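You operate a simulated robot arm through the tools that you are given. There is no shell and no other tool.

Carry out the task below with a simulated robot arm. There is one attempt and no reset: what you move stays moved.

TASK
Change the black cover on the test box for the white one.
Fine: switch off first; one press on the cover button frees it; lay it on the cover rack; click the new one home before switching on again; leave the rest.
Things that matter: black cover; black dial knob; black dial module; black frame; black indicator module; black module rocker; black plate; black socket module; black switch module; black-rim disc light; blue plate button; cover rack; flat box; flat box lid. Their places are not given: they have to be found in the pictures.

It is judged by the outcome, as a careful person would: the job done as asked, and still so three seconds after it is handed in. It fails if anything else is knocked over, pushed out of place, dropped, spilled or broken. Lids that push on must go on centred and level and be pressed home; caps that screw on are set level and turned clockwise until they are tight.

THE ROBOT
A 7-joint arm with a fingered hand, fixed in place. Base frame: the origin is on the floor under the middle of its stand, x ahead of it, y to its left, z up. Lengths are in mm, angles in degrees, forces in N, time in s.
It reaches about 1164 mm from its shoulder. Its first joint turns from -166.0 to 166.0 degrees. Payload 4.7 kg.
Tool frame: the origin (TCP) lies between the finger pads and is the grasp point; the fingertips stand 36 mm ahead of it; z points along the fingers, y is the line along which they close. The gripper opens to 120 mm; its body begins 42 mm behind the TCP. The gripper is a hand of 5 fingers: y runs from the thumb to the fingers, the wrist lies at [-18, -122, -210] in the tool frame.
Orientation is told as [roll, pitch, yaw] about the base's x, y, z axes, in that order, counted from this pose: with the fingers straight down and the wrist toward the robot, the tool's x, y and z point along [0, 1, 0], [1, 0, 0] and [0, 0, -1] of the base frame.

THE INTERFACE
- The arm moves only by the tool drive_tool. Its argument "deltas" is a list of rows, each an object (a shift or turn left out is 0) with "offset": the shift along the tool's x, y, z in mm, a list of three; "dr": the turn, a rotation vector about the tool's x, y, z in degrees, a list of three. In form: [{"offset": [dx, dy, dz], "dr": [ax, ay, az]}, ...]. A call has 1 to 20 rows; each row shifts and turns the commanded pose from where the row before left it, along the tool's axes as they then stand. A row lasts 0.2 s, in which the tool goes at most 50 mm and 8.6 degrees; a call with a longer step from one row to the next is refused whole. Where a pose cannot be reached the arm comes as near as it can. A force on the tool above 90 N (or 10 N above the force at the start of the call, whichever is more), or a blocked arm, ends the call early, and 0.2 s more pass. In this call time passes only in rows, and 0.2 s behind the last. It gives the time, the measured TCP pose, the force on the tool (base axes), the opening and the grip force at its end, in the units of the frame above (readings bear some noise), with the torque about the TCP (base axes, N m) and any sound that the robot's microphone picked up.
- Cameras (640 x 400 px; columns grow to the right, rows downward): "scene" is fixed at [399.2, 650.8, 1597.8]; the picture's right is [-0.92, -0.40, 0.00], its down [-0.39, 0.90, -0.17] and it looks along [0.07, -0.15, -0.99] (base axes); focal length 218 px, centre (320, 200). "wrist" rides on the gripper at [73, -91, -143] in the tool frame; the picture's right is [-0.80, 0.28, -0.53], its down [-0.53, -0.73, 0.42] and it looks along [-0.27, 0.62, 0.74] (tool axes); focal length 234 px, centre (320, 200).
- get_image(camera): a new picture of that camera. The clock stands still meanwhile.
- finger_targets(index, middle, ring, little, thumb_bend, thumb_turn): sets how far each is bent, from 0 (flat) to 100 (curled in); at 30 the hand is open as for a grip, at 70 the pads meet at the TCP. One left out holds its place. A second passes; each finger stops where it meets its share of the squeeze, and holds until it gets a number again. It is the only way to open and close the hand. It gives what a move gives, with no picture; readings hold the bend of each and the force on index, middle, ring, little, thumb and palm. thumb_turn goes from beside the hand (0) to across from the fingers (100), as for a grip.
- measure_at(camera, pixels): for up to 12 pixels [column, row] of the newest picture of that camera ("zoom" is the newest enlarged one), the place [x, y, z] in the base frame of the surface seen there, good to about 2 mm. The clock stands still meanwhile.
- inspect(camera, box): a new picture of the part [left, top, right, bottom] of that camera's present view, enlarged. The clock stands still meanwhile.
- sign_off(): hands the job in; it is judged then, once.

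Unless the task says otherwise, let go and move clear before handing in.

The tools are called after "Request:" as name(argument=value, ...) on one line, values as JSON. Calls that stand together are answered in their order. drive_tool: Moves the arm, as the interface text tells. Its arguments: {"type":"object","properties":{"deltas":{"type":"array","items":{"type":"object","properties":{"offset":{"type":"array","items":{"type":"number"}},"dr":{"type":"array","items":{"type":"number"}}}}}},"required":["deltas"]} The other tools are called the same way: finger_targets (index, middle, ring, little, thumb_bend, thumb_turn) moves the fingers one by one; get_image (camera) takes a picture; measure_at (camera, pixels) gives the place of the surface under pixels of a picture; inspect (camera, box) takes an enlarged picture of a part of a camera's view; sign_off () hands the job in.

At the start:

```text
t: 0.0
tcp_pos: [416.4, 461.1, 1137.1]
tool_rot: [0.0, 0.1, 0.0]
contact_force: [-0.3, 0.5, -0.5]
moment: [0.02, 0.01, 0.02]
width: 119.7
grasp_force: 0.2
shape: jaw
bend: [30.0, 30.0, 30.0, 30.0, 30.0, 98.0]
finger forces: [0.0, 0.1, 0.0, 0.0, 0.0, 0.0]
```

scene: 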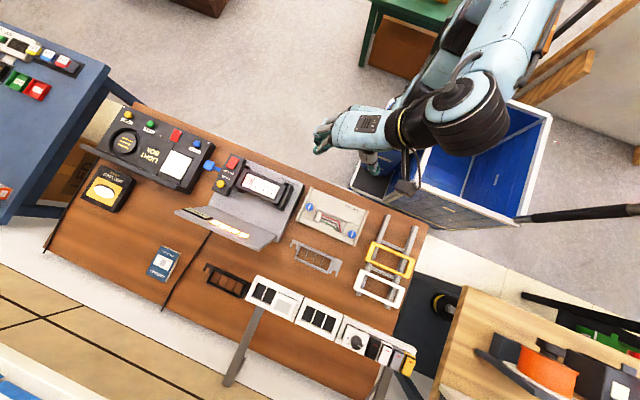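
wrist: 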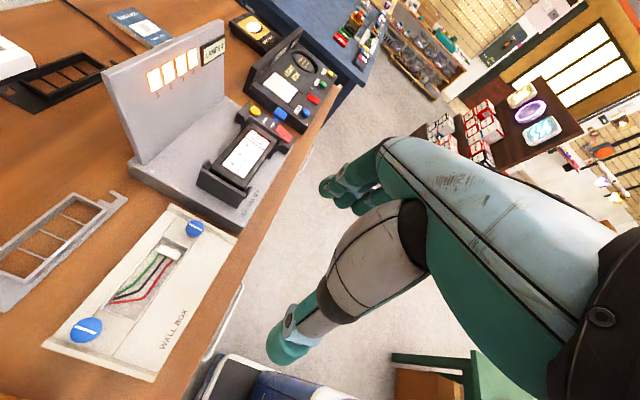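

The scene picture shows a bench with several devices: a light box at (160,145), a grey stand at (245,200), a wall box at (330,215), and frames. I'll enlarge parts to find the test box, the black cover, the white cover and the rack.

Request:
inspect(camera="scene", box=[60, 80, 260, 205])

Request:
inspect(camera="scene", box=[170, 130, 330, 260])

Request:
inspect(camera="scene", box=[190, 180, 430, 390])

Request:
inspect(camera="scene", box=[0, 20, 140, 220])

```text
3.20 times, centred on (160, 142) of scene
```

zoom: 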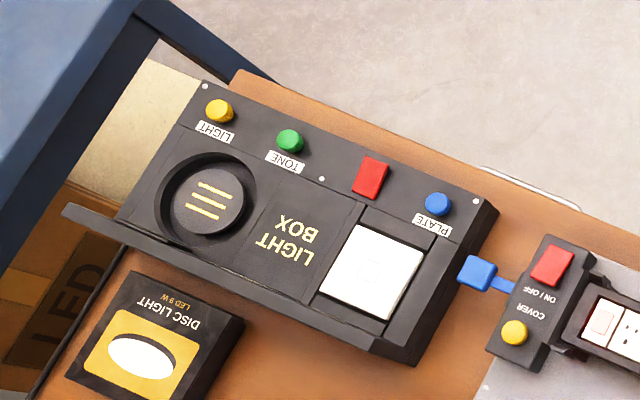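

```text
3.08 times, centred on (250, 195) of scene
```

zoom: 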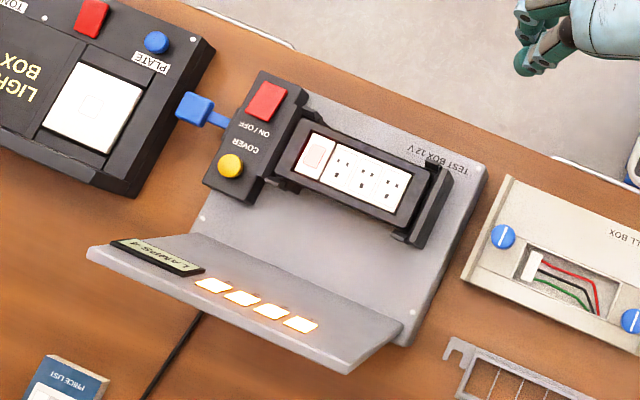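

```text
1.90 times, centred on (310, 285) of scene
```

zoom: 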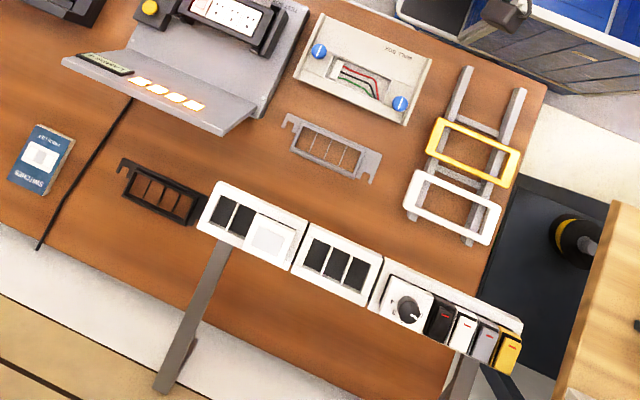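

```text
2.00 times, centred on (70, 120) of scene
```

zoom: 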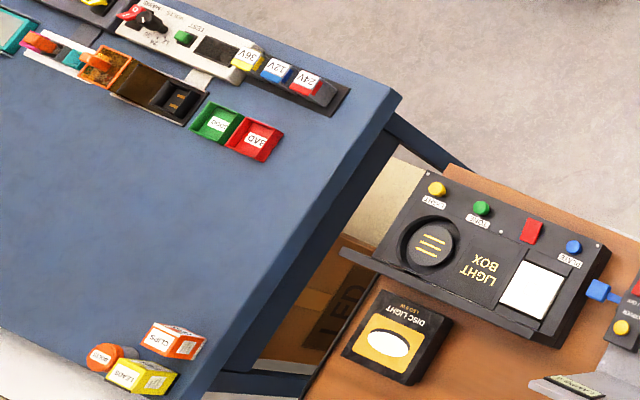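

The test box is the grey stand at about (250,200), with a red ON/OFF rocker, a yellow COVER button and a black-framed module; its four lamps are glowing. The white cover lies on the rack at (380,287) next to a yellow one. I'll zoom in further and measure.

Request:
inspect(camera="scene", box=[200, 145, 310, 214])

Request:
measure_at(camera="zoom", pixels=[[60, 200], [185, 95], [110, 235], [130, 160], [230, 190], [340, 225], [420, 265], [480, 280], [530, 240], [560, 300], [400, 70], [250, 350]])

```text
5.80 times, centred on (255, 180) of scene
```

zoom: 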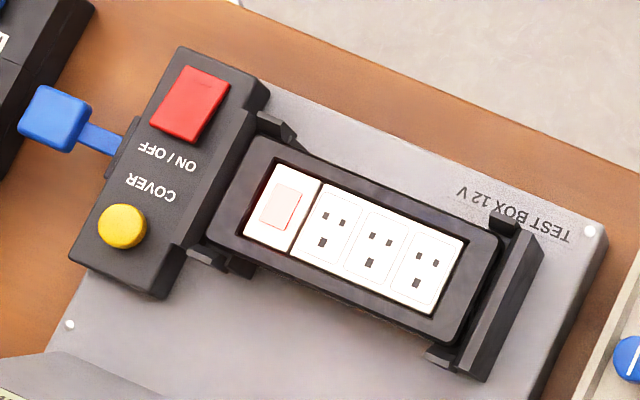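

```text
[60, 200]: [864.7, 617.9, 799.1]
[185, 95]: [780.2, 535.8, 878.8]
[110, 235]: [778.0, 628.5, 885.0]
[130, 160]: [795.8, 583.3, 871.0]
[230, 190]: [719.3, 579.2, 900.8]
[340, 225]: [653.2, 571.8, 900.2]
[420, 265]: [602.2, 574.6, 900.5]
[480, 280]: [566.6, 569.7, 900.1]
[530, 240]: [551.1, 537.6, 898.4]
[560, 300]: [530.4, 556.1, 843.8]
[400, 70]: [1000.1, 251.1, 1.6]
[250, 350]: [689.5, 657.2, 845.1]
```

The cover's top is at z≈900, the test box base plate at z≈844. I'll zoom tighter on the cover and its clips, and on the rack, to get the geometry.

Request:
inspect(camera="scene", box=[230, 165, 298, 213])

Request:
measure_at(camera="zoom", pixels=[[128, 45], [50, 200], [500, 200], [430, 345], [160, 60], [85, 205], [445, 205], [400, 310], [290, 110], [235, 260], [140, 130], [445, 270]])

Request:
inspect(camera="scene", box=[335, 205, 435, 315])

```text
8.33 times, centred on (264, 189) of scene
```

zoom: 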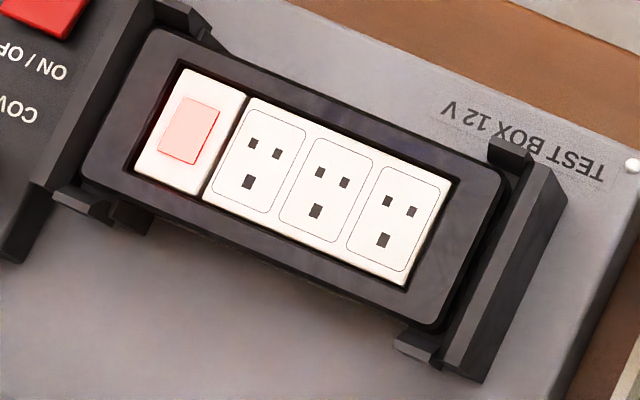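

```text
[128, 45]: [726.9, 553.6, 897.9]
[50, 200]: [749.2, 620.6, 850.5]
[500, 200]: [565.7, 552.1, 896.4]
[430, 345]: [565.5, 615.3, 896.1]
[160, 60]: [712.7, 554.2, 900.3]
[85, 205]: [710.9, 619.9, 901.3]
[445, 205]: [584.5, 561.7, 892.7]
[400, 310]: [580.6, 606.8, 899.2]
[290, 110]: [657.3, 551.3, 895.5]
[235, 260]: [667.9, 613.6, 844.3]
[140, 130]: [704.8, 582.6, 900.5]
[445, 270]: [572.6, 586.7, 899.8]
```

```text
3.64 times, centred on (385, 260) of scene
```

zoom: 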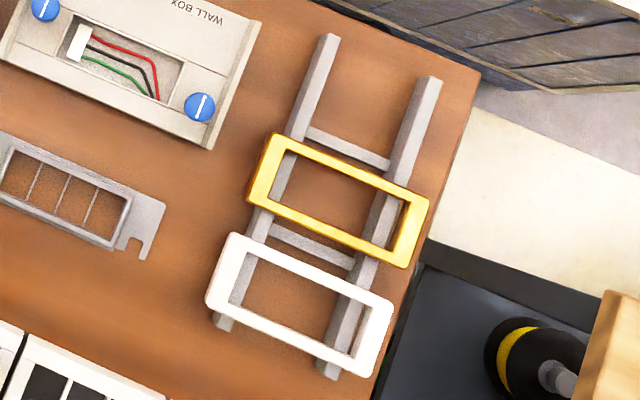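

The cover is close to axis-aligned: x≈565–715, y≈552–618, top z≈900. Now I'll measure the rack and the white and yellow covers in the newest zoom.

Request:
measure_at(camera="zoom", pixels=[[238, 240], [213, 305], [386, 305], [362, 370], [320, 272], [290, 335], [275, 140], [255, 198], [422, 205], [398, 262], [340, 165], [330, 240]])

Request:
measure_at(camera="zoom", pixels=[[328, 40], [305, 100], [430, 82], [405, 150], [325, 365], [218, 320], [270, 225], [375, 225], [300, 250], [370, 120], [200, 350], [290, 300]])

```text
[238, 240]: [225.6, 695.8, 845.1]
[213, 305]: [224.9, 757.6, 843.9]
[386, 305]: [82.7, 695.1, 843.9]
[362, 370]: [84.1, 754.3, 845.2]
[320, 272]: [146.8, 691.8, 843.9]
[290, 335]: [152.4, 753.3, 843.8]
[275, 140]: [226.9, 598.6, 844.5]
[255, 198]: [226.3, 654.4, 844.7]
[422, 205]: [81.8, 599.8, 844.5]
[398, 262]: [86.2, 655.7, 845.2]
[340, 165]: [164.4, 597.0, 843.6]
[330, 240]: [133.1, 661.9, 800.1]
```

```text
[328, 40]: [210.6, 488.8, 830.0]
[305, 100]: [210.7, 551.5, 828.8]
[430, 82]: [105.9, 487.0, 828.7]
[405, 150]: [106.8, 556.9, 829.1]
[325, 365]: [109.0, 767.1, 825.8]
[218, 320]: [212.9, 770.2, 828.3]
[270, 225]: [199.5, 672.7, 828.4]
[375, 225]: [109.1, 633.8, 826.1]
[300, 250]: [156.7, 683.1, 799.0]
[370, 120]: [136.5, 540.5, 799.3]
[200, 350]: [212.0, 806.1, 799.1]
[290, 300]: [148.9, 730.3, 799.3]
```

The rack rails run along y at x≈107 and 210 (top z≈829). White cover centre is about (154,726), yellow about (154,627), and the free slot is near y≈528. I'll turn the hand by +90° yaw in place, up high, so it closes along the covers' short side.

Request:
drive_tool(deltas=[{"dr": [0, 0, -8.5]}, {"dr": [0, 0, -8.5]}, {"dr": [0, 0, -8.5]}, {"dr": [0, 0, -8.5]}, {"dr": [0, 0, -8.5]}, {"dr": [0, 0, -8.5]}, {"dr": [0, 0, -8.5]}, {"dr": [0, 0, -8.5]}, {"dr": [0, 0, -8.5]}, {"dr": [0, 0, -8.5]}, {"dr": [0, 0, -5]}, {}])

Request:
get_image(camera="wrist")

Request:
get_image(camera="scene")

```text
t: 2.6
tcp_pos: [416.0, 459.5, 1136.7]
tool_rot: [-0.1, -0.1, 90.1]
contact_force: [-0.7, 0.5, -0.9]
moment: [0.02, -0.01, 0.07]
width: 119.5
grasp_force: 0.1
shape: jaw
bend: [30.0, 30.0, 30.0, 30.0, 30.0, 98.0]
finger forces: [0.0, 0.0, 0.0, 0.0, 0.0, 0.0]
```

```text
taken
```

wrist: 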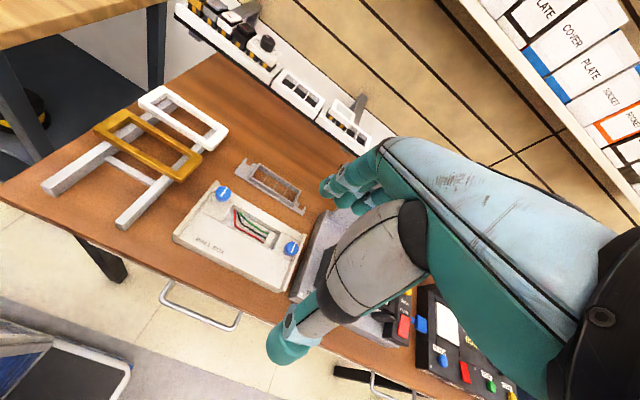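

```text
taken
```

scene: 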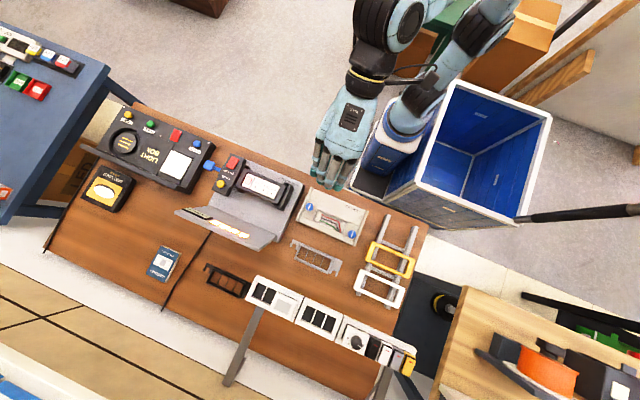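

The hand is turned and clear. I'll measure the fingertips and thumb tip seen in the wrist picture at (325,185), (350,200) and (280,350), to learn where they sit relative to the TCP.

Request:
inspect(camera="wrist", box=[240, 120, 440, 380])

Request:
measure_at(camera="wrist", pixels=[[323, 187], [330, 182], [341, 197], [355, 207], [372, 160], [390, 150], [276, 350], [290, 325], [318, 300], [350, 250], [420, 190], [420, 240]])

Request:
inspect(camera="scene", box=[295, 60, 395, 200])

```text
1.54 times, centred on (340, 250) of wrist
```

zoom: 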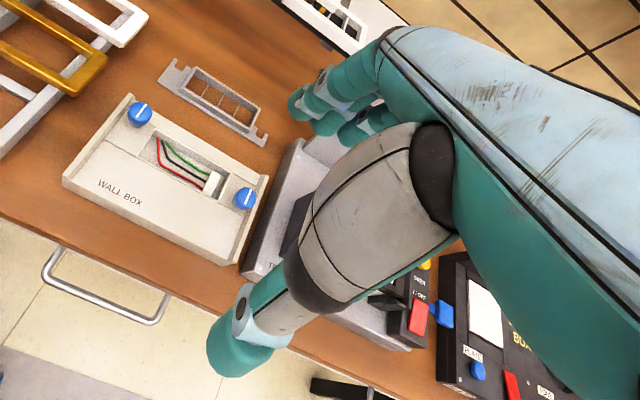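

```text
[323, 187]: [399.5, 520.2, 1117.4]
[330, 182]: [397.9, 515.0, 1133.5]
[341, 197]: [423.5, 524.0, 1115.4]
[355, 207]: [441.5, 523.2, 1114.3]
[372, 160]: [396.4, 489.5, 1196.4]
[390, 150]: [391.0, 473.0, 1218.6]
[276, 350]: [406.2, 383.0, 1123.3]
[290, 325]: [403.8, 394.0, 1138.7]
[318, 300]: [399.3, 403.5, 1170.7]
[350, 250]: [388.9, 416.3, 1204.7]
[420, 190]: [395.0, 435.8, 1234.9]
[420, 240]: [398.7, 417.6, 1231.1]
```

```text
2.86 times, centred on (345, 130) of scene
```

zoom: 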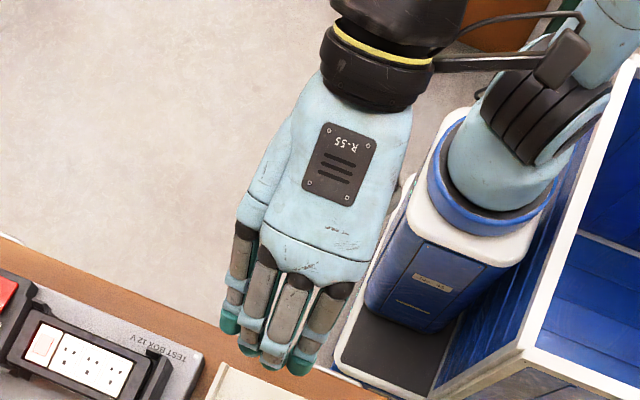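

I'll measure the four fingertips from the scene zoom at (300,362), (273,358), (247,345) and (230,322) to know each finger's place.

Request:
measure_at(camera="zoom", pixels=[[300, 365], [273, 358], [247, 345], [230, 322], [325, 310], [295, 300], [262, 285], [238, 270], [308, 345], [280, 335]])

Request:
inspect(camera="scene", box=[170, 150, 310, 260])

Request:
measure_at(camera="zoom", pixels=[[20, 275], [40, 285], [480, 410], [510, 380], [100, 215], [250, 235], [170, 255], [260, 345], [360, 360], [430, 420], [60, 225], [130, 205]])

```text
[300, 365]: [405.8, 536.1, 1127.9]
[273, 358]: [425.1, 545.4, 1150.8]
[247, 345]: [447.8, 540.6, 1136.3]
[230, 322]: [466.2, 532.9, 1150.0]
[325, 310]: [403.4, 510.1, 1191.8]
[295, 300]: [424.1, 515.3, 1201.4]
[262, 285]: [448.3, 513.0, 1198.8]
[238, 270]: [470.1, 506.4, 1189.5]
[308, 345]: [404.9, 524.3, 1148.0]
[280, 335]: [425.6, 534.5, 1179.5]
```

```text
3.64 times, centred on (240, 205) of scene
```

zoom: 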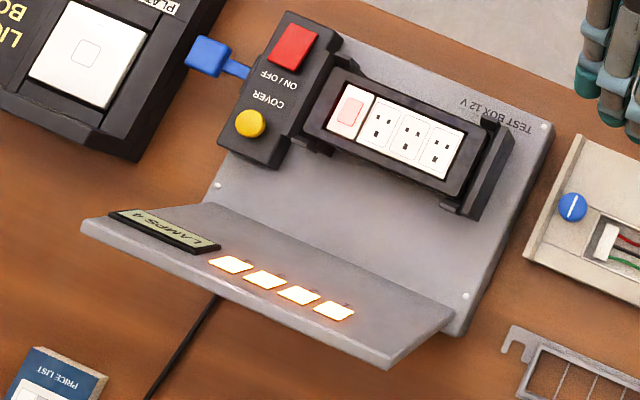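

```text
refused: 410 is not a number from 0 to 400
```

The fingertips sit at tool x≈+12 (index), −9, −32 and −51 (little), with the thumb near +13. Now I'll measure the lamp panel for clearance.

Request:
measure_at(camera="zoom", pixels=[[90, 228], [115, 212], [455, 318], [390, 365], [210, 204], [320, 255], [230, 265], [335, 310], [250, 123], [290, 47], [210, 55], [240, 70]])

Request:
inspect(camera="scene", box=[202, 147, 250, 193])

```text
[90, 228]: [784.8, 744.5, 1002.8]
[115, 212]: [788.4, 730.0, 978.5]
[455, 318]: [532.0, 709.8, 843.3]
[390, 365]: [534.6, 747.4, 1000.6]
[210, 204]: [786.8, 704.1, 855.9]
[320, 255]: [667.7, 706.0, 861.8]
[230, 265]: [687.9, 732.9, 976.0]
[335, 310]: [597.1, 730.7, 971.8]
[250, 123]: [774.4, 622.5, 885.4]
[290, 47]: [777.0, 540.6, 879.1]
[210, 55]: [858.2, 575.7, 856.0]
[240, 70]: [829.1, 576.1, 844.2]
```

```text
8.70 times, centred on (226, 170) of scene
```

zoom: 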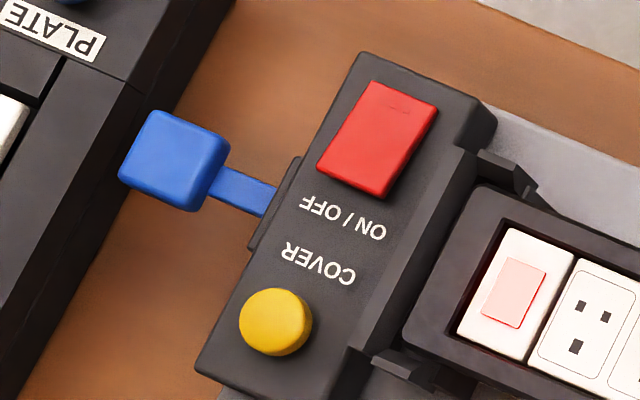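

I'll measure the red rocker surface (both ends) and the yellow button in this zoom to see which half is pressed in.

Request:
measure_at(camera="zoom", pixels=[[375, 95], [405, 105], [390, 110], [380, 140], [355, 165], [370, 180], [340, 160], [420, 120], [275, 312], [275, 345], [300, 320], [330, 320]])

Request:
measure_at(camera="zoom", pixels=[[375, 65], [310, 225], [460, 120], [210, 360], [330, 380], [430, 220], [410, 340], [500, 165], [400, 375], [345, 270], [395, 105], [360, 185]])

```text
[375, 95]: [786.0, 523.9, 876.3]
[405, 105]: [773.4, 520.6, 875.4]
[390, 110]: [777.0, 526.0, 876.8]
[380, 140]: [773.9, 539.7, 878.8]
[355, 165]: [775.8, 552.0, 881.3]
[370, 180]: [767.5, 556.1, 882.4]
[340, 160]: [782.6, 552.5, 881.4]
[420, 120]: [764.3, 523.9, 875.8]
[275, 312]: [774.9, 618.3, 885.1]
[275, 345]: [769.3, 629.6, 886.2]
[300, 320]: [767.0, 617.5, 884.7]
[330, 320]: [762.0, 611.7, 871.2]
```

```text
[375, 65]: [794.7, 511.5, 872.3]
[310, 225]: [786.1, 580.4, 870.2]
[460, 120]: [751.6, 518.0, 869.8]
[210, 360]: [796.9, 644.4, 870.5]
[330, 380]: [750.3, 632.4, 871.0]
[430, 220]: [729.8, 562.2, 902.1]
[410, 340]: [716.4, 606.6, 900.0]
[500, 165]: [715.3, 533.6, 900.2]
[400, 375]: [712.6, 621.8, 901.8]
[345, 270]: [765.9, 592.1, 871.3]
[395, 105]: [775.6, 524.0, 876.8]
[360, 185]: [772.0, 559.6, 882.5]
```

The rocker's near end (y≈521) is down at z≈875.5 and its far end (y≈557) is up at z≈882.5, so pressing the far end switches it off. The yellow button top is at about (772,622,885.5). I'll shape a pointing hand (index out, others curled) while still high, and measure the index tip.

Request:
finger_targets(index=40, middle=100, ring=100, little=100, thumb_bend=20)

Request:
inspect(camera="wrist", box=[240, 120, 440, 380])

Request:
measure_at(camera="zoom", pixels=[[300, 100], [320, 90], [340, 80]])

Request:
inspect(camera="scene", box=[295, 120, 375, 200])

```text
t: 3.6
tcp_pos: [413.9, 460.6, 1136.0]
tool_rot: [0.0, 0.0, 89.9]
contact_force: [0.1, -0.2, 0.3]
moment: [0.02, -0.02, 0.01]
width: 117.1
grasp_force: 0.0
shape: fingers
bend: [40.0, 100.0, 100.0, 100.0, 20.0, 98.0]
finger forces: [0.1, 0.1, 0.1, 0.0, 0.0, 0.1]
```

```text
1.54 times, centred on (340, 250) of wrist
```

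zoom: 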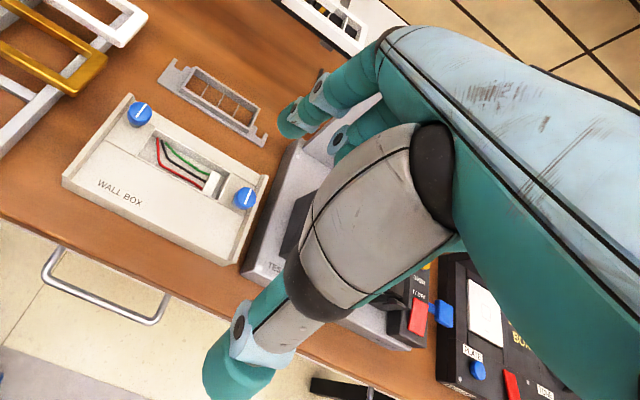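

```text
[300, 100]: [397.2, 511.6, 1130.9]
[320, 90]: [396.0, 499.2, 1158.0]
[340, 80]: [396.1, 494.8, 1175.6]
```

```text
5.00 times, centred on (335, 160) of scene
```

zoom: 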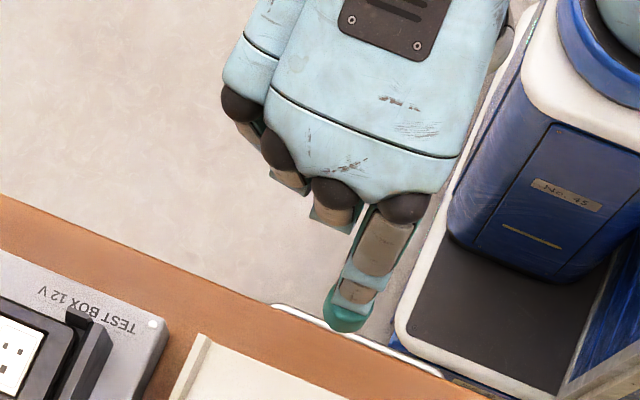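

The index now points alone with the other three tucked in. I'll measure the index tip in both pictures.

Request:
measure_at(camera="zoom", pixels=[[345, 328], [345, 315], [352, 300], [370, 260], [335, 310], [360, 325], [385, 215]])

Request:
inspect(camera="wrist", box=[300, 140, 400, 220])

Request:
measure_at(camera="zoom", pixels=[[145, 275], [145, 250], [165, 290], [180, 275], [170, 260], [205, 225], [240, 200], [150, 300]])

```text
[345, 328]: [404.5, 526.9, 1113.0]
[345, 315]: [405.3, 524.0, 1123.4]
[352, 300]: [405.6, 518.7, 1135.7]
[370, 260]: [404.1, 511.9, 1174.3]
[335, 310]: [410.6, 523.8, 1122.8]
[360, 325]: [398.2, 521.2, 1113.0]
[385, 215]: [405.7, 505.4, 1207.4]
```

```text
5.00 times, centred on (350, 180) of wrist
```

zoom: 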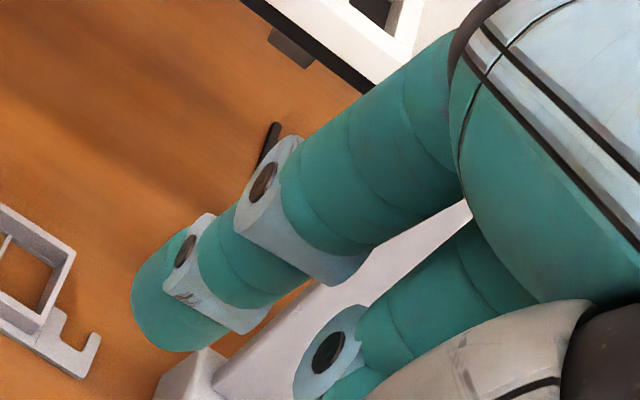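

```text
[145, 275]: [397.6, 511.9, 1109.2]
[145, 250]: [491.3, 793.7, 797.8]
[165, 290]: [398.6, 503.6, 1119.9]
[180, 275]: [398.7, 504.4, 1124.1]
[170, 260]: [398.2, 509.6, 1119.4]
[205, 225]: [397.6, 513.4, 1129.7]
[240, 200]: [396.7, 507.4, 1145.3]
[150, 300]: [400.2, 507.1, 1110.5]
```

The index tip is at about tool (+10,+55,+34). I'll move above the rocker's raised end, holding about 75 mm clearance, then look.

Request:
drive_tool(deltas=[{"offset": [-30, 3.7, 0]}, {"offset": [-38, 3.7, 0]}, {"offset": [-38, 3.7, 0]}, {"offset": [-38, 3.7, 0]}, {"offset": [-38, 3.7, 0]}, {"offset": [-38, 3.7, 0]}, {"offset": [-38, 3.7, 0]}, {"offset": [-38, 3.7, 0]}, {"offset": [-38, 3.7, 0]}, {"offset": [-37, 3.7, 0]}, {"offset": [0, 0, 25]}, {"offset": [0, 0, 35]}, {"offset": [0, 0, 35]}, {"offset": [0, 0, 30]}, {"offset": [0, 0, 15]}, {}])

Request:
inspect(camera="scene", box=[170, 110, 290, 210])

Request:
get_image(camera="wrist")

```text
t: 7.0
tcp_pos: [786.1, 498.8, 997.3]
tool_rot: [-0.1, 0.0, 90.1]
contact_force: [0.0, 1.1, -0.9]
moment: [-0.01, -0.04, -0.01]
width: 117.0
grasp_force: 0.1
shape: fingers
bend: [40.0, 100.0, 100.0, 100.0, 20.0, 98.0]
finger forces: [0.0, 0.0, 0.0, 0.1, 0.0, 0.1]
```

```text
4.00 times, centred on (230, 160) of scene
```

zoom: 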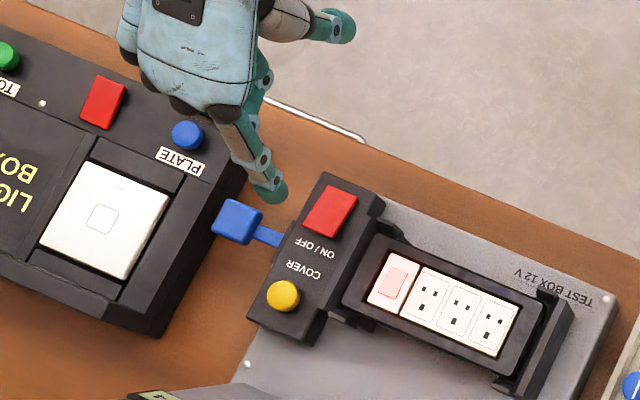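

```text
taken
```

wrist: 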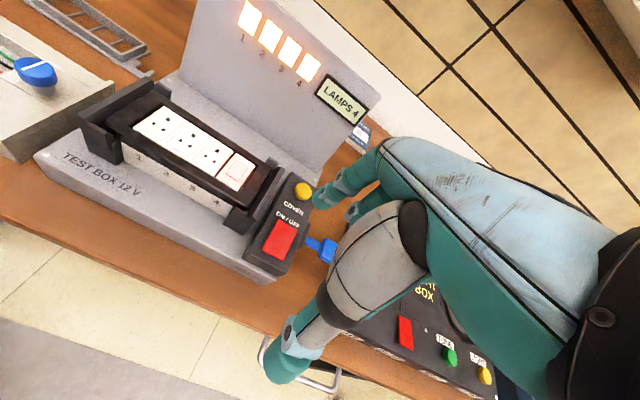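

The hand is over the block. I'll measure the index tip here, and zoom the wrist view on the cover to understand how it sits.

Request:
measure_at(camera="zoom", pixels=[[272, 200], [278, 192], [268, 182], [262, 165], [284, 197], [328, 215], [345, 30]])

Request:
inspect(camera="wrist", box=[70, 60, 350, 290])

Request:
measure_at(camera="wrist", pixels=[[314, 200], [320, 206], [330, 195], [290, 222], [275, 255], [303, 190], [352, 212], [280, 375]])

```text
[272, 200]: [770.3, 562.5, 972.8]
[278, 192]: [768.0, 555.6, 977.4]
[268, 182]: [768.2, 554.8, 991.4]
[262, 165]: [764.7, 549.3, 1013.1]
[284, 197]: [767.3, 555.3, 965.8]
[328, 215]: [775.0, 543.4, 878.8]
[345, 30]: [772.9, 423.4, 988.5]
```

```text
1.74 times, centred on (210, 175) of wrist
```

zoom: 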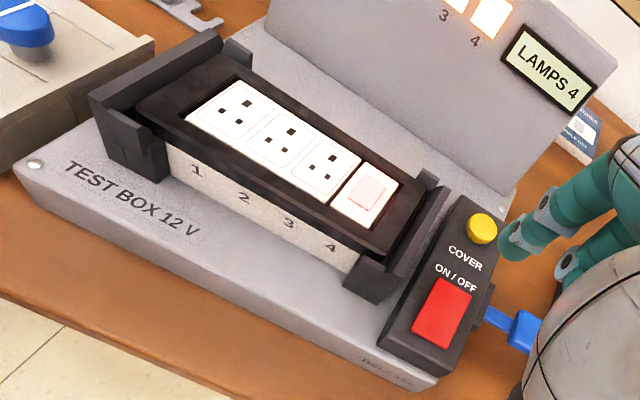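

```text
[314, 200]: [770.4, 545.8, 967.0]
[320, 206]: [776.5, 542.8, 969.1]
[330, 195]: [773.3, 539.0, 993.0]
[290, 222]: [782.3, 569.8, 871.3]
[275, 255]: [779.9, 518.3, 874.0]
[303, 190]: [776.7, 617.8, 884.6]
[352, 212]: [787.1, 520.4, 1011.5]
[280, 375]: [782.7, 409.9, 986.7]
```

The index tip is at about (771,553,964), right over the raised end of the rocker. I'll go down to just above it (tip z≈890).

Request:
drive_tool(deltas=[{"offset": [-2, 1, 25]}, {"offset": [0, 0, 25]}, {"offset": [0, 0, 15]}, {"offset": [0, 0, 8]}, {}])

Request:
inspect(camera="wrist", box=[220, 130, 380, 290])

Request:
inspect(camera="scene", box=[200, 140, 260, 190])

```text
t: 8.2
tcp_pos: [789.8, 497.4, 924.2]
tool_rot: [0.1, 0.0, 90.1]
contact_force: [0.9, 0.9, -0.4]
moment: [0.03, -0.03, -0.01]
width: 117.3
grasp_force: 0.1
shape: fingers
bend: [40.0, 100.0, 100.0, 100.0, 20.0, 98.0]
finger forces: [0.0, 0.1, 0.0, 0.1, 0.0, 0.1]
```

```text
2.50 times, centred on (300, 210) of wrist
```

zoom: 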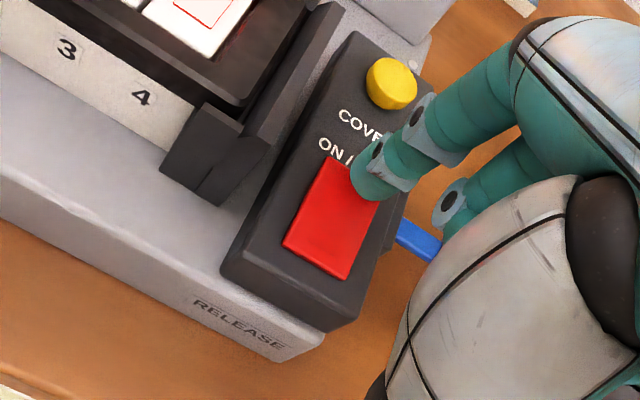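

```text
8.00 times, centred on (230, 165) of scene
```

zoom: 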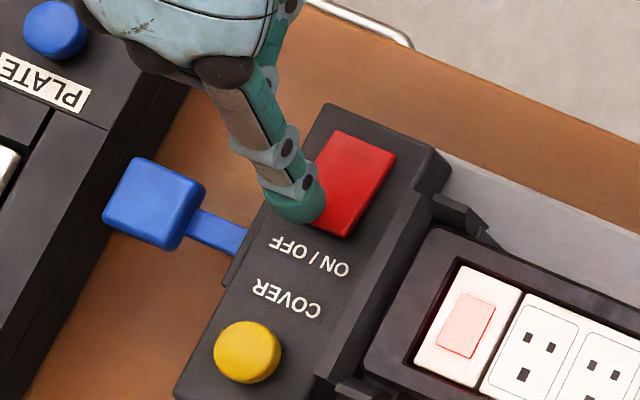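

The fingertip seems to sit toward the +x edge of the rocker, at scene-zoom (295,210). I'll measure that to correct sideways before pressing.

Request:
measure_at(camera="zoom", pixels=[[295, 215], [310, 205], [320, 195], [285, 200], [350, 215], [345, 232], [330, 235], [390, 165], [340, 135]])

Request:
inspect(camera="wrist", box=[290, 180, 350, 230])

Request:
measure_at(camera="zoom", pixels=[[225, 220], [240, 230], [260, 225], [290, 215], [270, 170], [310, 235], [200, 200], [290, 245]])

```text
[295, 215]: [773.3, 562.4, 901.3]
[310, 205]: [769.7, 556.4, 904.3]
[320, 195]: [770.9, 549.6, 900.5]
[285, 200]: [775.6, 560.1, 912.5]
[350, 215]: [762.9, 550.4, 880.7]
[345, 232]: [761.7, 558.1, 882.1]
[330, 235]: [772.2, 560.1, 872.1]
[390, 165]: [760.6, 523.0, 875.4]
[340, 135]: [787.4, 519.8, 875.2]
```

```text
8.00 times, centred on (320, 205) of wrist
```

zoom: 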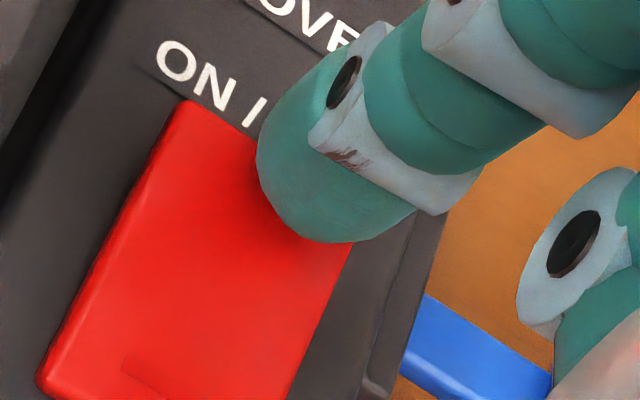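

```text
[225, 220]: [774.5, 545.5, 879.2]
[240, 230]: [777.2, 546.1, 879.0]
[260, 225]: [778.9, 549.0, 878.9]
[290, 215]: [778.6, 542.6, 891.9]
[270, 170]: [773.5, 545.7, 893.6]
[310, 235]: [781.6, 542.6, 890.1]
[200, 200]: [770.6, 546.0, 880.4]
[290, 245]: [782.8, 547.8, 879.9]
```

The tip is at about (776,552), lowest about z≈888, centred on the raised half. Now I'll press down slowly.

Request:
drive_tool(deltas=[{"offset": [0, 0, 3]}, {"offset": [0, 0, 3]}, {"offset": [0, 0, 2]}, {"offset": [0, 0, 2]}])

```text
t: 9.2
tcp_pos: [789.7, 497.7, 915.0]
tool_rot: [0.1, 0.1, 90.0]
contact_force: [-0.5, 0.1, 1.5]
moment: [0.08, 0.02, 0.03]
width: 117.7
grasp_force: 0.1
shape: fingers
bend: [40.0, 100.0, 100.0, 100.0, 20.0, 98.0]
finger forces: [1.7, 0.0, 0.1, 0.0, 0.0, 0.0]
```

The index now reads 1.7 N, so it has just touched the rocker. I'll keep pressing in small steps.

Request:
drive_tool(deltas=[{"offset": [0, 0, 2]}, {"offset": [0, 0, 2]}, {"offset": [0, 0, 2]}])

Request:
inspect(camera="wrist", box=[220, 130, 380, 290])

```text
t: 10.0
tcp_pos: [790.7, 497.9, 912.8]
tool_rot: [-0.1, -0.2, 90.0]
contact_force: [-1.8, -3.7, 20.0]
moment: [0.93, 0.21, 0.07]
width: 118.2
grasp_force: 9.7
shape: fingers
bend: [39.0, 100.0, 100.0, 100.0, 20.0, 98.0]
finger forces: [18.3, 0.0, 0.0, 0.0, 0.1, 0.1]
```

```text
2.50 times, centred on (300, 210) of wrist
```

zoom: 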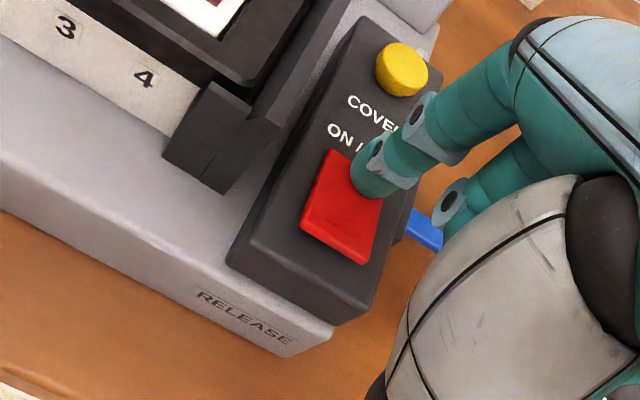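

There is 20 N now, and the rocker's near end at zoom (340,250) looks raised. I'll check the lamps and the rocker in the pictures.

Request:
get_image(camera="wrist")

Request:
inspect(camera="scene", box=[170, 140, 310, 260])

```text
taken
```

wrist: 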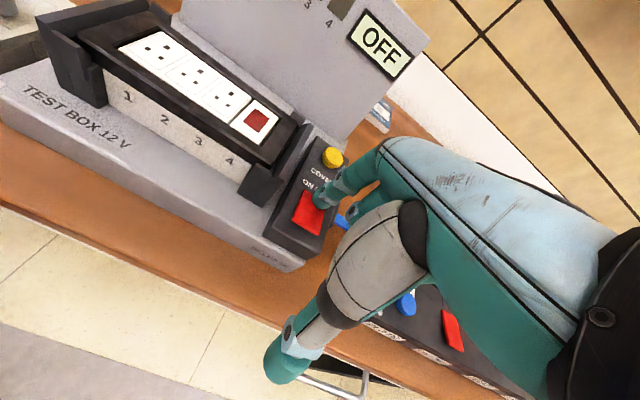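

```text
3.33 times, centred on (240, 200) of scene
```

zoom: 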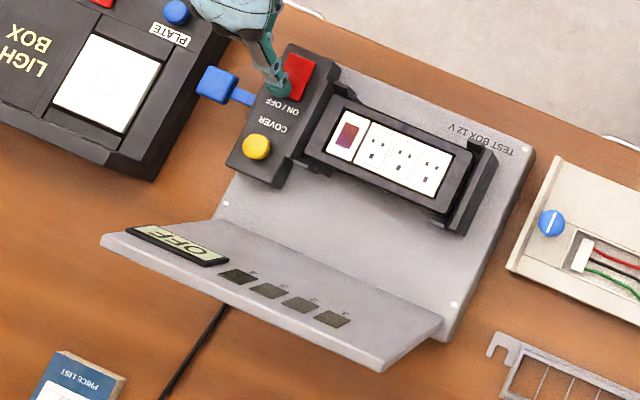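

The display reads OFF and the lamps are dark. I'll lift off and move over to hover above the yellow COVER button.

Request:
drive_tool(deltas=[{"offset": [0, 0, -15]}, {"offset": [0, 0, -25]}, {"offset": [2, 25, 0]}, {"offset": [2, 25, 0]}, {"offset": [0, 20, 0]}, {}])

Request:
inspect(camera="scene", box=[200, 140, 260, 200])

Request:
measure_at(camera="zoom", pixels=[[245, 300], [350, 170], [360, 130]])

Request:
inspect(camera="wrist", box=[240, 120, 380, 240])

```text
t: 11.4
tcp_pos: [785.7, 569.3, 949.3]
tool_rot: [0.0, 0.0, 89.9]
contact_force: [0.4, -0.6, -0.2]
moment: [0.02, -0.02, 0.02]
width: 117.3
grasp_force: 0.1
shape: fingers
bend: [40.0, 100.0, 100.0, 100.0, 20.0, 98.0]
finger forces: [0.1, 0.0, 0.1, 0.0, 0.0, 0.1]
```

```text
6.67 times, centred on (230, 170) of scene
```

zoom: 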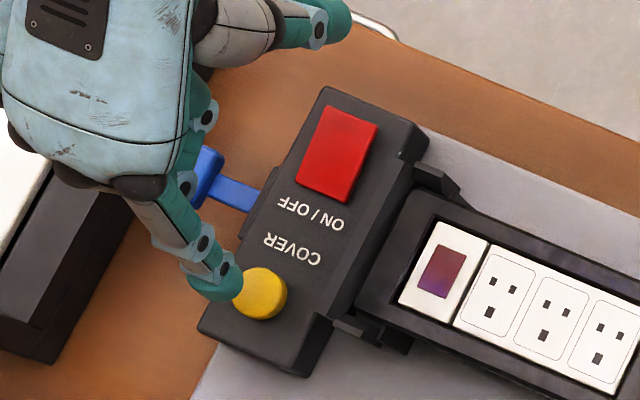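

```text
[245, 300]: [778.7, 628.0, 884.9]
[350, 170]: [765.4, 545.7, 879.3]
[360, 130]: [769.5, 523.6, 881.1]
```

```text
3.33 times, centred on (310, 180) of wrist
```

zoom: 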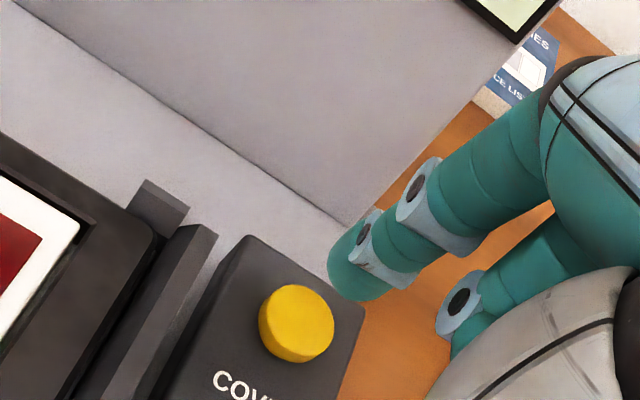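

I'll measure the tip and the button in this wrist zoom to confirm alignment before the single press.

Request:
measure_at(camera="zoom", pixels=[[297, 310], [262, 315], [330, 318], [297, 287], [295, 340], [350, 285], [335, 265], [375, 290], [360, 260], [345, 240]])

Request:
inspect(camera="scene", box=[210, 170, 240, 190])

Request:
measure_at(camera="zoom", pixels=[[180, 260], [200, 250], [250, 250], [230, 220], [270, 280], [320, 220], [300, 280], [380, 240]])

```text
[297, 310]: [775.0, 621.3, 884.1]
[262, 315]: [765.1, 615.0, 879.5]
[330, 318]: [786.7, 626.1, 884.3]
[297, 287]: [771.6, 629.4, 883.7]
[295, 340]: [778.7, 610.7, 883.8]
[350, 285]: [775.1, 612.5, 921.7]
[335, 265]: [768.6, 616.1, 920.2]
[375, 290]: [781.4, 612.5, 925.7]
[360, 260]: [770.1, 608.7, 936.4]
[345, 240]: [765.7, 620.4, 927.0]
```

```text
16.00 times, centred on (225, 180) of scene
```

zoom: 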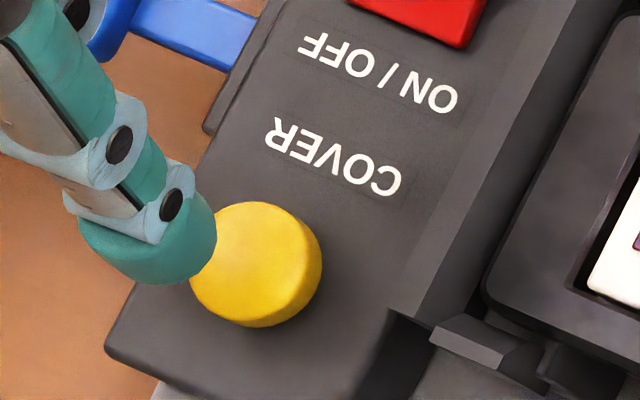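

```text
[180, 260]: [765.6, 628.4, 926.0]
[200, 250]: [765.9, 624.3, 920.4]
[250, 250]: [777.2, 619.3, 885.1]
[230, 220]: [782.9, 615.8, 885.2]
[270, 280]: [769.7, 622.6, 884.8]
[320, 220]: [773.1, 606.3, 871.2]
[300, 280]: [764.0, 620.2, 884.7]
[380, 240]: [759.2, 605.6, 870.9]
```

The tip (≈773,620) is well over the button centre (≈775,620). I'll descend and start the single press.

Request:
drive_tool(deltas=[{"offset": [-1, 0, 15]}, {"offset": [0, 0, 10]}, {"offset": [0, 0, 4]}, {"offset": [0, 0, 2]}, {"offset": [0, 0, 2]}])

```text
t: 12.6
tcp_pos: [786.3, 569.4, 914.7]
tool_rot: [-0.2, -0.2, 90.0]
contact_force: [-1.0, -1.9, 7.0]
moment: [0.32, 0.09, 0.01]
width: 117.5
grasp_force: 3.8
shape: fingers
bend: [40.0, 100.0, 100.0, 100.0, 20.0, 98.0]
finger forces: [7.5, 0.0, 0.0, 0.1, 0.1, 0.0]
heard: click
```

A click was heard at 7 N. I'll look at the cover and the display while still holding.

Request:
get_image(camera="wrist")

Request:
inspect(camera="scene", box=[170, 140, 310, 260])

Request:
measure_at(camera="zoom", pixels=[[320, 130], [350, 105], [440, 190], [465, 155], [400, 125], [390, 190], [440, 215], [490, 190], [330, 90], [315, 165], [430, 200], [450, 150]])

```text
taken
```

wrist: 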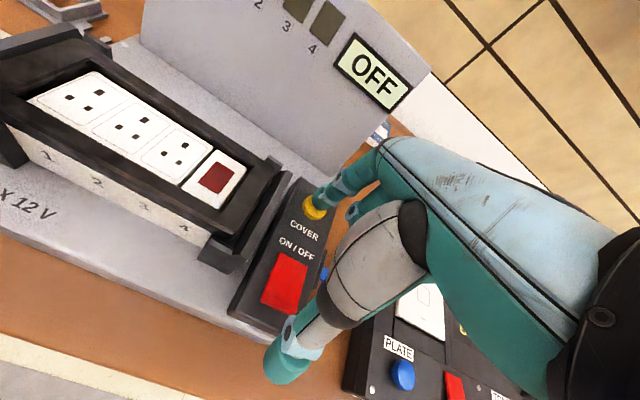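

```text
3.33 times, centred on (240, 200) of scene
```

zoom: 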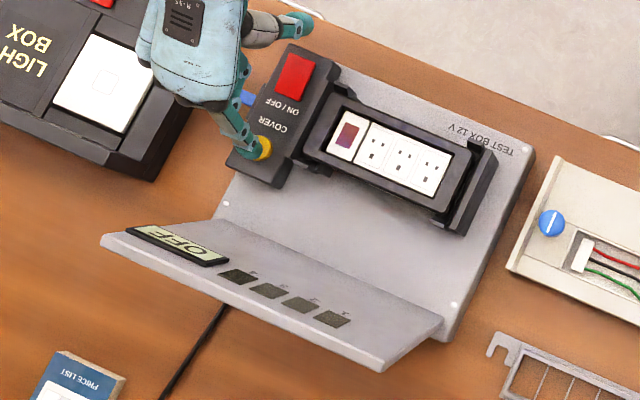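

```text
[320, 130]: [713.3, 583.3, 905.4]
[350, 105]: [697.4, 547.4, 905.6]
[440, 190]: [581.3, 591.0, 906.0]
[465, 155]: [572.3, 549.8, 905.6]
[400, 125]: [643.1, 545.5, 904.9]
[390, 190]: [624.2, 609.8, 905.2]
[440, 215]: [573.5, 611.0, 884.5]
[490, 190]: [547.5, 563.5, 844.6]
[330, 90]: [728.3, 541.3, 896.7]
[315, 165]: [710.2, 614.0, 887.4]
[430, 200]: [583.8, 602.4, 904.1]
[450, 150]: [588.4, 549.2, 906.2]
```

The cover has popped up: its top now measures z≈905.5 (was 900), and the display is still OFF. I'll lift straight up from the button and back off to shape the hand for gripping.

Request:
drive_tool(deltas=[{"offset": [0, 0, -10]}, {"offset": [0, 0, -30]}, {"offset": [0, 0, -40]}, {"offset": [0, 0, -45]}, {"offset": [0, 0, -45]}, {"offset": [20, -10, 0]}, {"offset": [35, -10, 0]}, {"offset": [40, -10, 0]}, {"offset": [40, 0, 0]}, {}])

Request:
finger_targets(index=30, middle=30, ring=30, little=30, thumb_bend=30)

Request:
inspect(camera="scene", box=[225, 155, 305, 215])

Request:
get_image(camera="wrist")

```text
t: 14.8
tcp_pos: [650.6, 538.4, 1083.9]
tool_rot: [0.0, 0.0, 90.0]
contact_force: [-0.5, 0.4, -0.8]
moment: [-0.01, -0.05, 0.0]
width: 117.1
grasp_force: 0.0
shape: fingers
bend: [40.0, 100.0, 100.0, 100.0, 20.0, 98.0]
finger forces: [0.0, 0.0, 0.0, 0.1, 0.0, 0.0]
```

```text
t: 15.8
tcp_pos: [650.2, 539.2, 1085.6]
tool_rot: [0.1, -0.1, 90.0]
contact_force: [-0.4, -0.6, 0.5]
moment: [-0.01, -0.02, 0.02]
width: 122.5
grasp_force: 0.0
shape: fingers
bend: [30.0, 30.0, 30.0, 30.0, 30.0, 98.0]
finger forces: [0.0, 0.1, 0.0, 0.1, 0.0, 0.1]
```

```text
6.67 times, centred on (265, 185) of scene
```

zoom: 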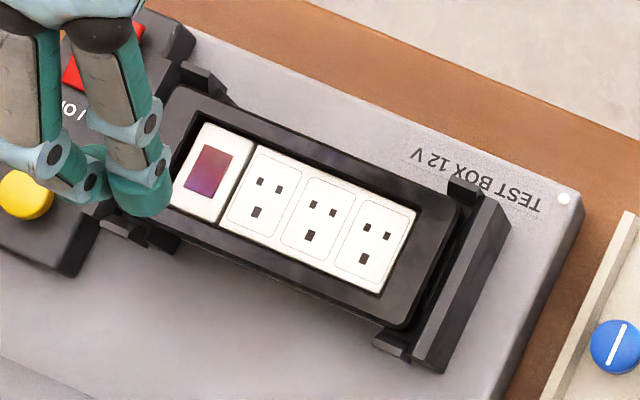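

```text
taken
```

wrist: 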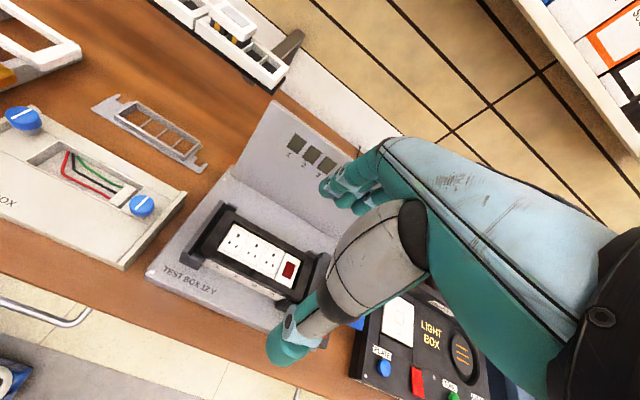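

The cover is visible in the wrist picture around (250,255). I'll zoom in and measure its edges and the clips.

Request:
inspect(camera="wrist", box=[160, 185, 340, 315])

Request:
measure_at(camera="zoom", pixels=[[222, 75], [128, 190], [540, 225], [455, 350], [170, 150], [250, 95], [490, 230], [420, 325], [300, 260], [380, 140], [300, 275], [300, 290]])

```text
3.08 times, centred on (250, 250) of wrist
```

zoom: 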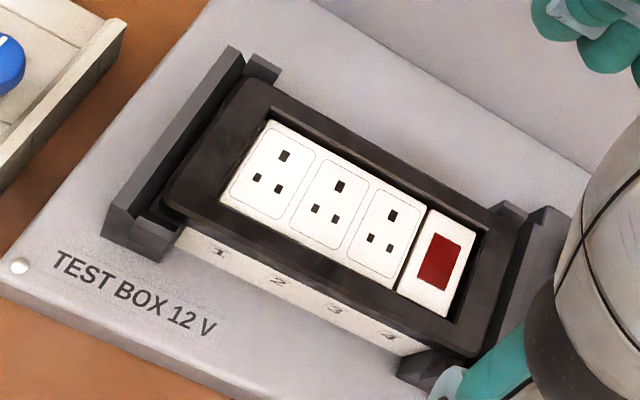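

```text
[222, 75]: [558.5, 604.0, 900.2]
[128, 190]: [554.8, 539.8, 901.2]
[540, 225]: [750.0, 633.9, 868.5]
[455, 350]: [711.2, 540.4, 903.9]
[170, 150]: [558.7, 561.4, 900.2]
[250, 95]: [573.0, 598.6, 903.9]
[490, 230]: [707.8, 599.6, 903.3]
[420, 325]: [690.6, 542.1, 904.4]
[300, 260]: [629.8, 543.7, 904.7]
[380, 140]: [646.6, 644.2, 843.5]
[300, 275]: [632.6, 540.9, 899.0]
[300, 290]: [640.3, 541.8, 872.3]
```

I'll measure more points on the cover's long edges and the pedestal face.

Request:
measure_at(camera="zoom", pixels=[[255, 82], [330, 118], [400, 152], [470, 185], [510, 206], [180, 195], [250, 238], [380, 312], [470, 356], [165, 205], [240, 260], [400, 340]])

Request:
inspect(camera="scene", box=[240, 165, 300, 213])

Request:
measure_at(camera="zoom", pixels=[[150, 250], [210, 280], [300, 315], [385, 350], [380, 160], [290, 120], [200, 80], [440, 230], [400, 340], [470, 190], [455, 140], [340, 375]])

```text
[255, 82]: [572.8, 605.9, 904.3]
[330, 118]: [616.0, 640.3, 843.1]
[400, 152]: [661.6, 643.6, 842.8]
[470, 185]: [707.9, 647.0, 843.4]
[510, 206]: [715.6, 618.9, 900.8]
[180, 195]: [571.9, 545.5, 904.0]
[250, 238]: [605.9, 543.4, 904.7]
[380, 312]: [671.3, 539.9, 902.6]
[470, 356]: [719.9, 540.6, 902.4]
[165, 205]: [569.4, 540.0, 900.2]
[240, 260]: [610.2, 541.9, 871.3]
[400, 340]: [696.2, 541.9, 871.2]
```

```text
8.33 times, centred on (270, 189) of scene
```

zoom: 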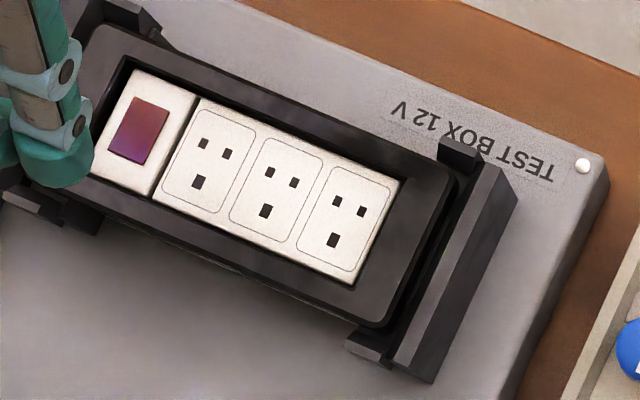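

```text
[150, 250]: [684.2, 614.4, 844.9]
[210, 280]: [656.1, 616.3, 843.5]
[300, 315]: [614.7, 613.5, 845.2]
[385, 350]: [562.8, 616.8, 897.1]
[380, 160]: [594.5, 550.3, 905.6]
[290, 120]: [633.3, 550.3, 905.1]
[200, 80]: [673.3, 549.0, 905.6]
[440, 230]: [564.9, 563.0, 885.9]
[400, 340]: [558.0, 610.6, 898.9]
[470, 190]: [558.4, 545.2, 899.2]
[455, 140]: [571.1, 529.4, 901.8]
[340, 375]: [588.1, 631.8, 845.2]
```

The cover spans about x 567–718, y 541–611 (centre ≈642,576), with free sides for x 585–695. I'll test a partly closed grip here in the air and measure where the pads come to.

Request:
finger_targets(index=45, middle=45, ring=45, little=45, thumb_bend=45)

Request:
inspect(camera="wrist", box=[240, 120, 440, 380])

Request:
inspect(camera="scene", box=[225, 125, 285, 185])

```text
t: 16.8
tcp_pos: [650.7, 538.7, 1085.2]
tool_rot: [0.0, 0.0, 90.1]
contact_force: [0.1, 0.5, 0.2]
moment: [0.03, 0.0, -0.01]
width: 78.8
grasp_force: 0.1
shape: fingers
bend: [45.0, 45.0, 45.0, 45.0, 45.0, 98.0]
finger forces: [0.0, 0.0, 0.1, 0.0, 0.1, 0.0]
```

```text
1.54 times, centred on (340, 250) of wrist
```

zoom: 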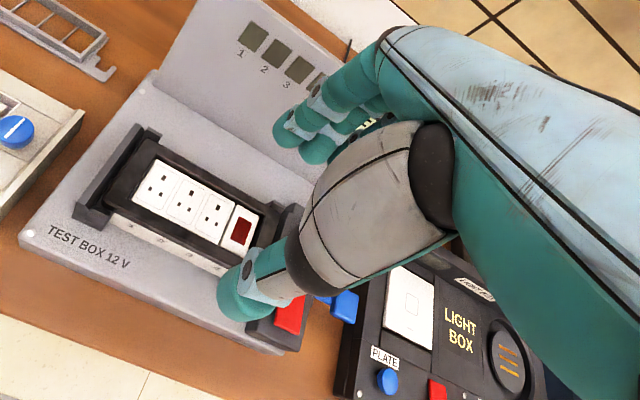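

```text
6.67 times, centred on (255, 155) of scene
```

zoom: 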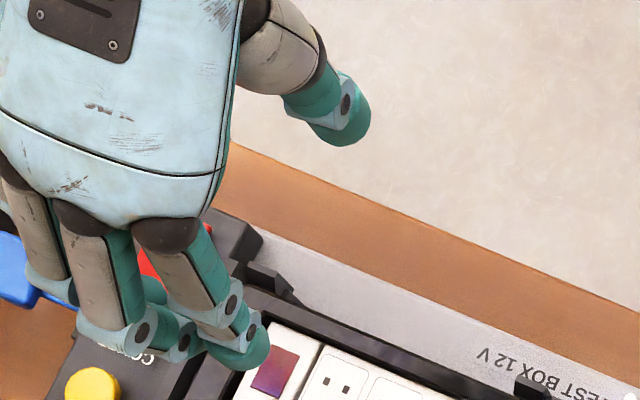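

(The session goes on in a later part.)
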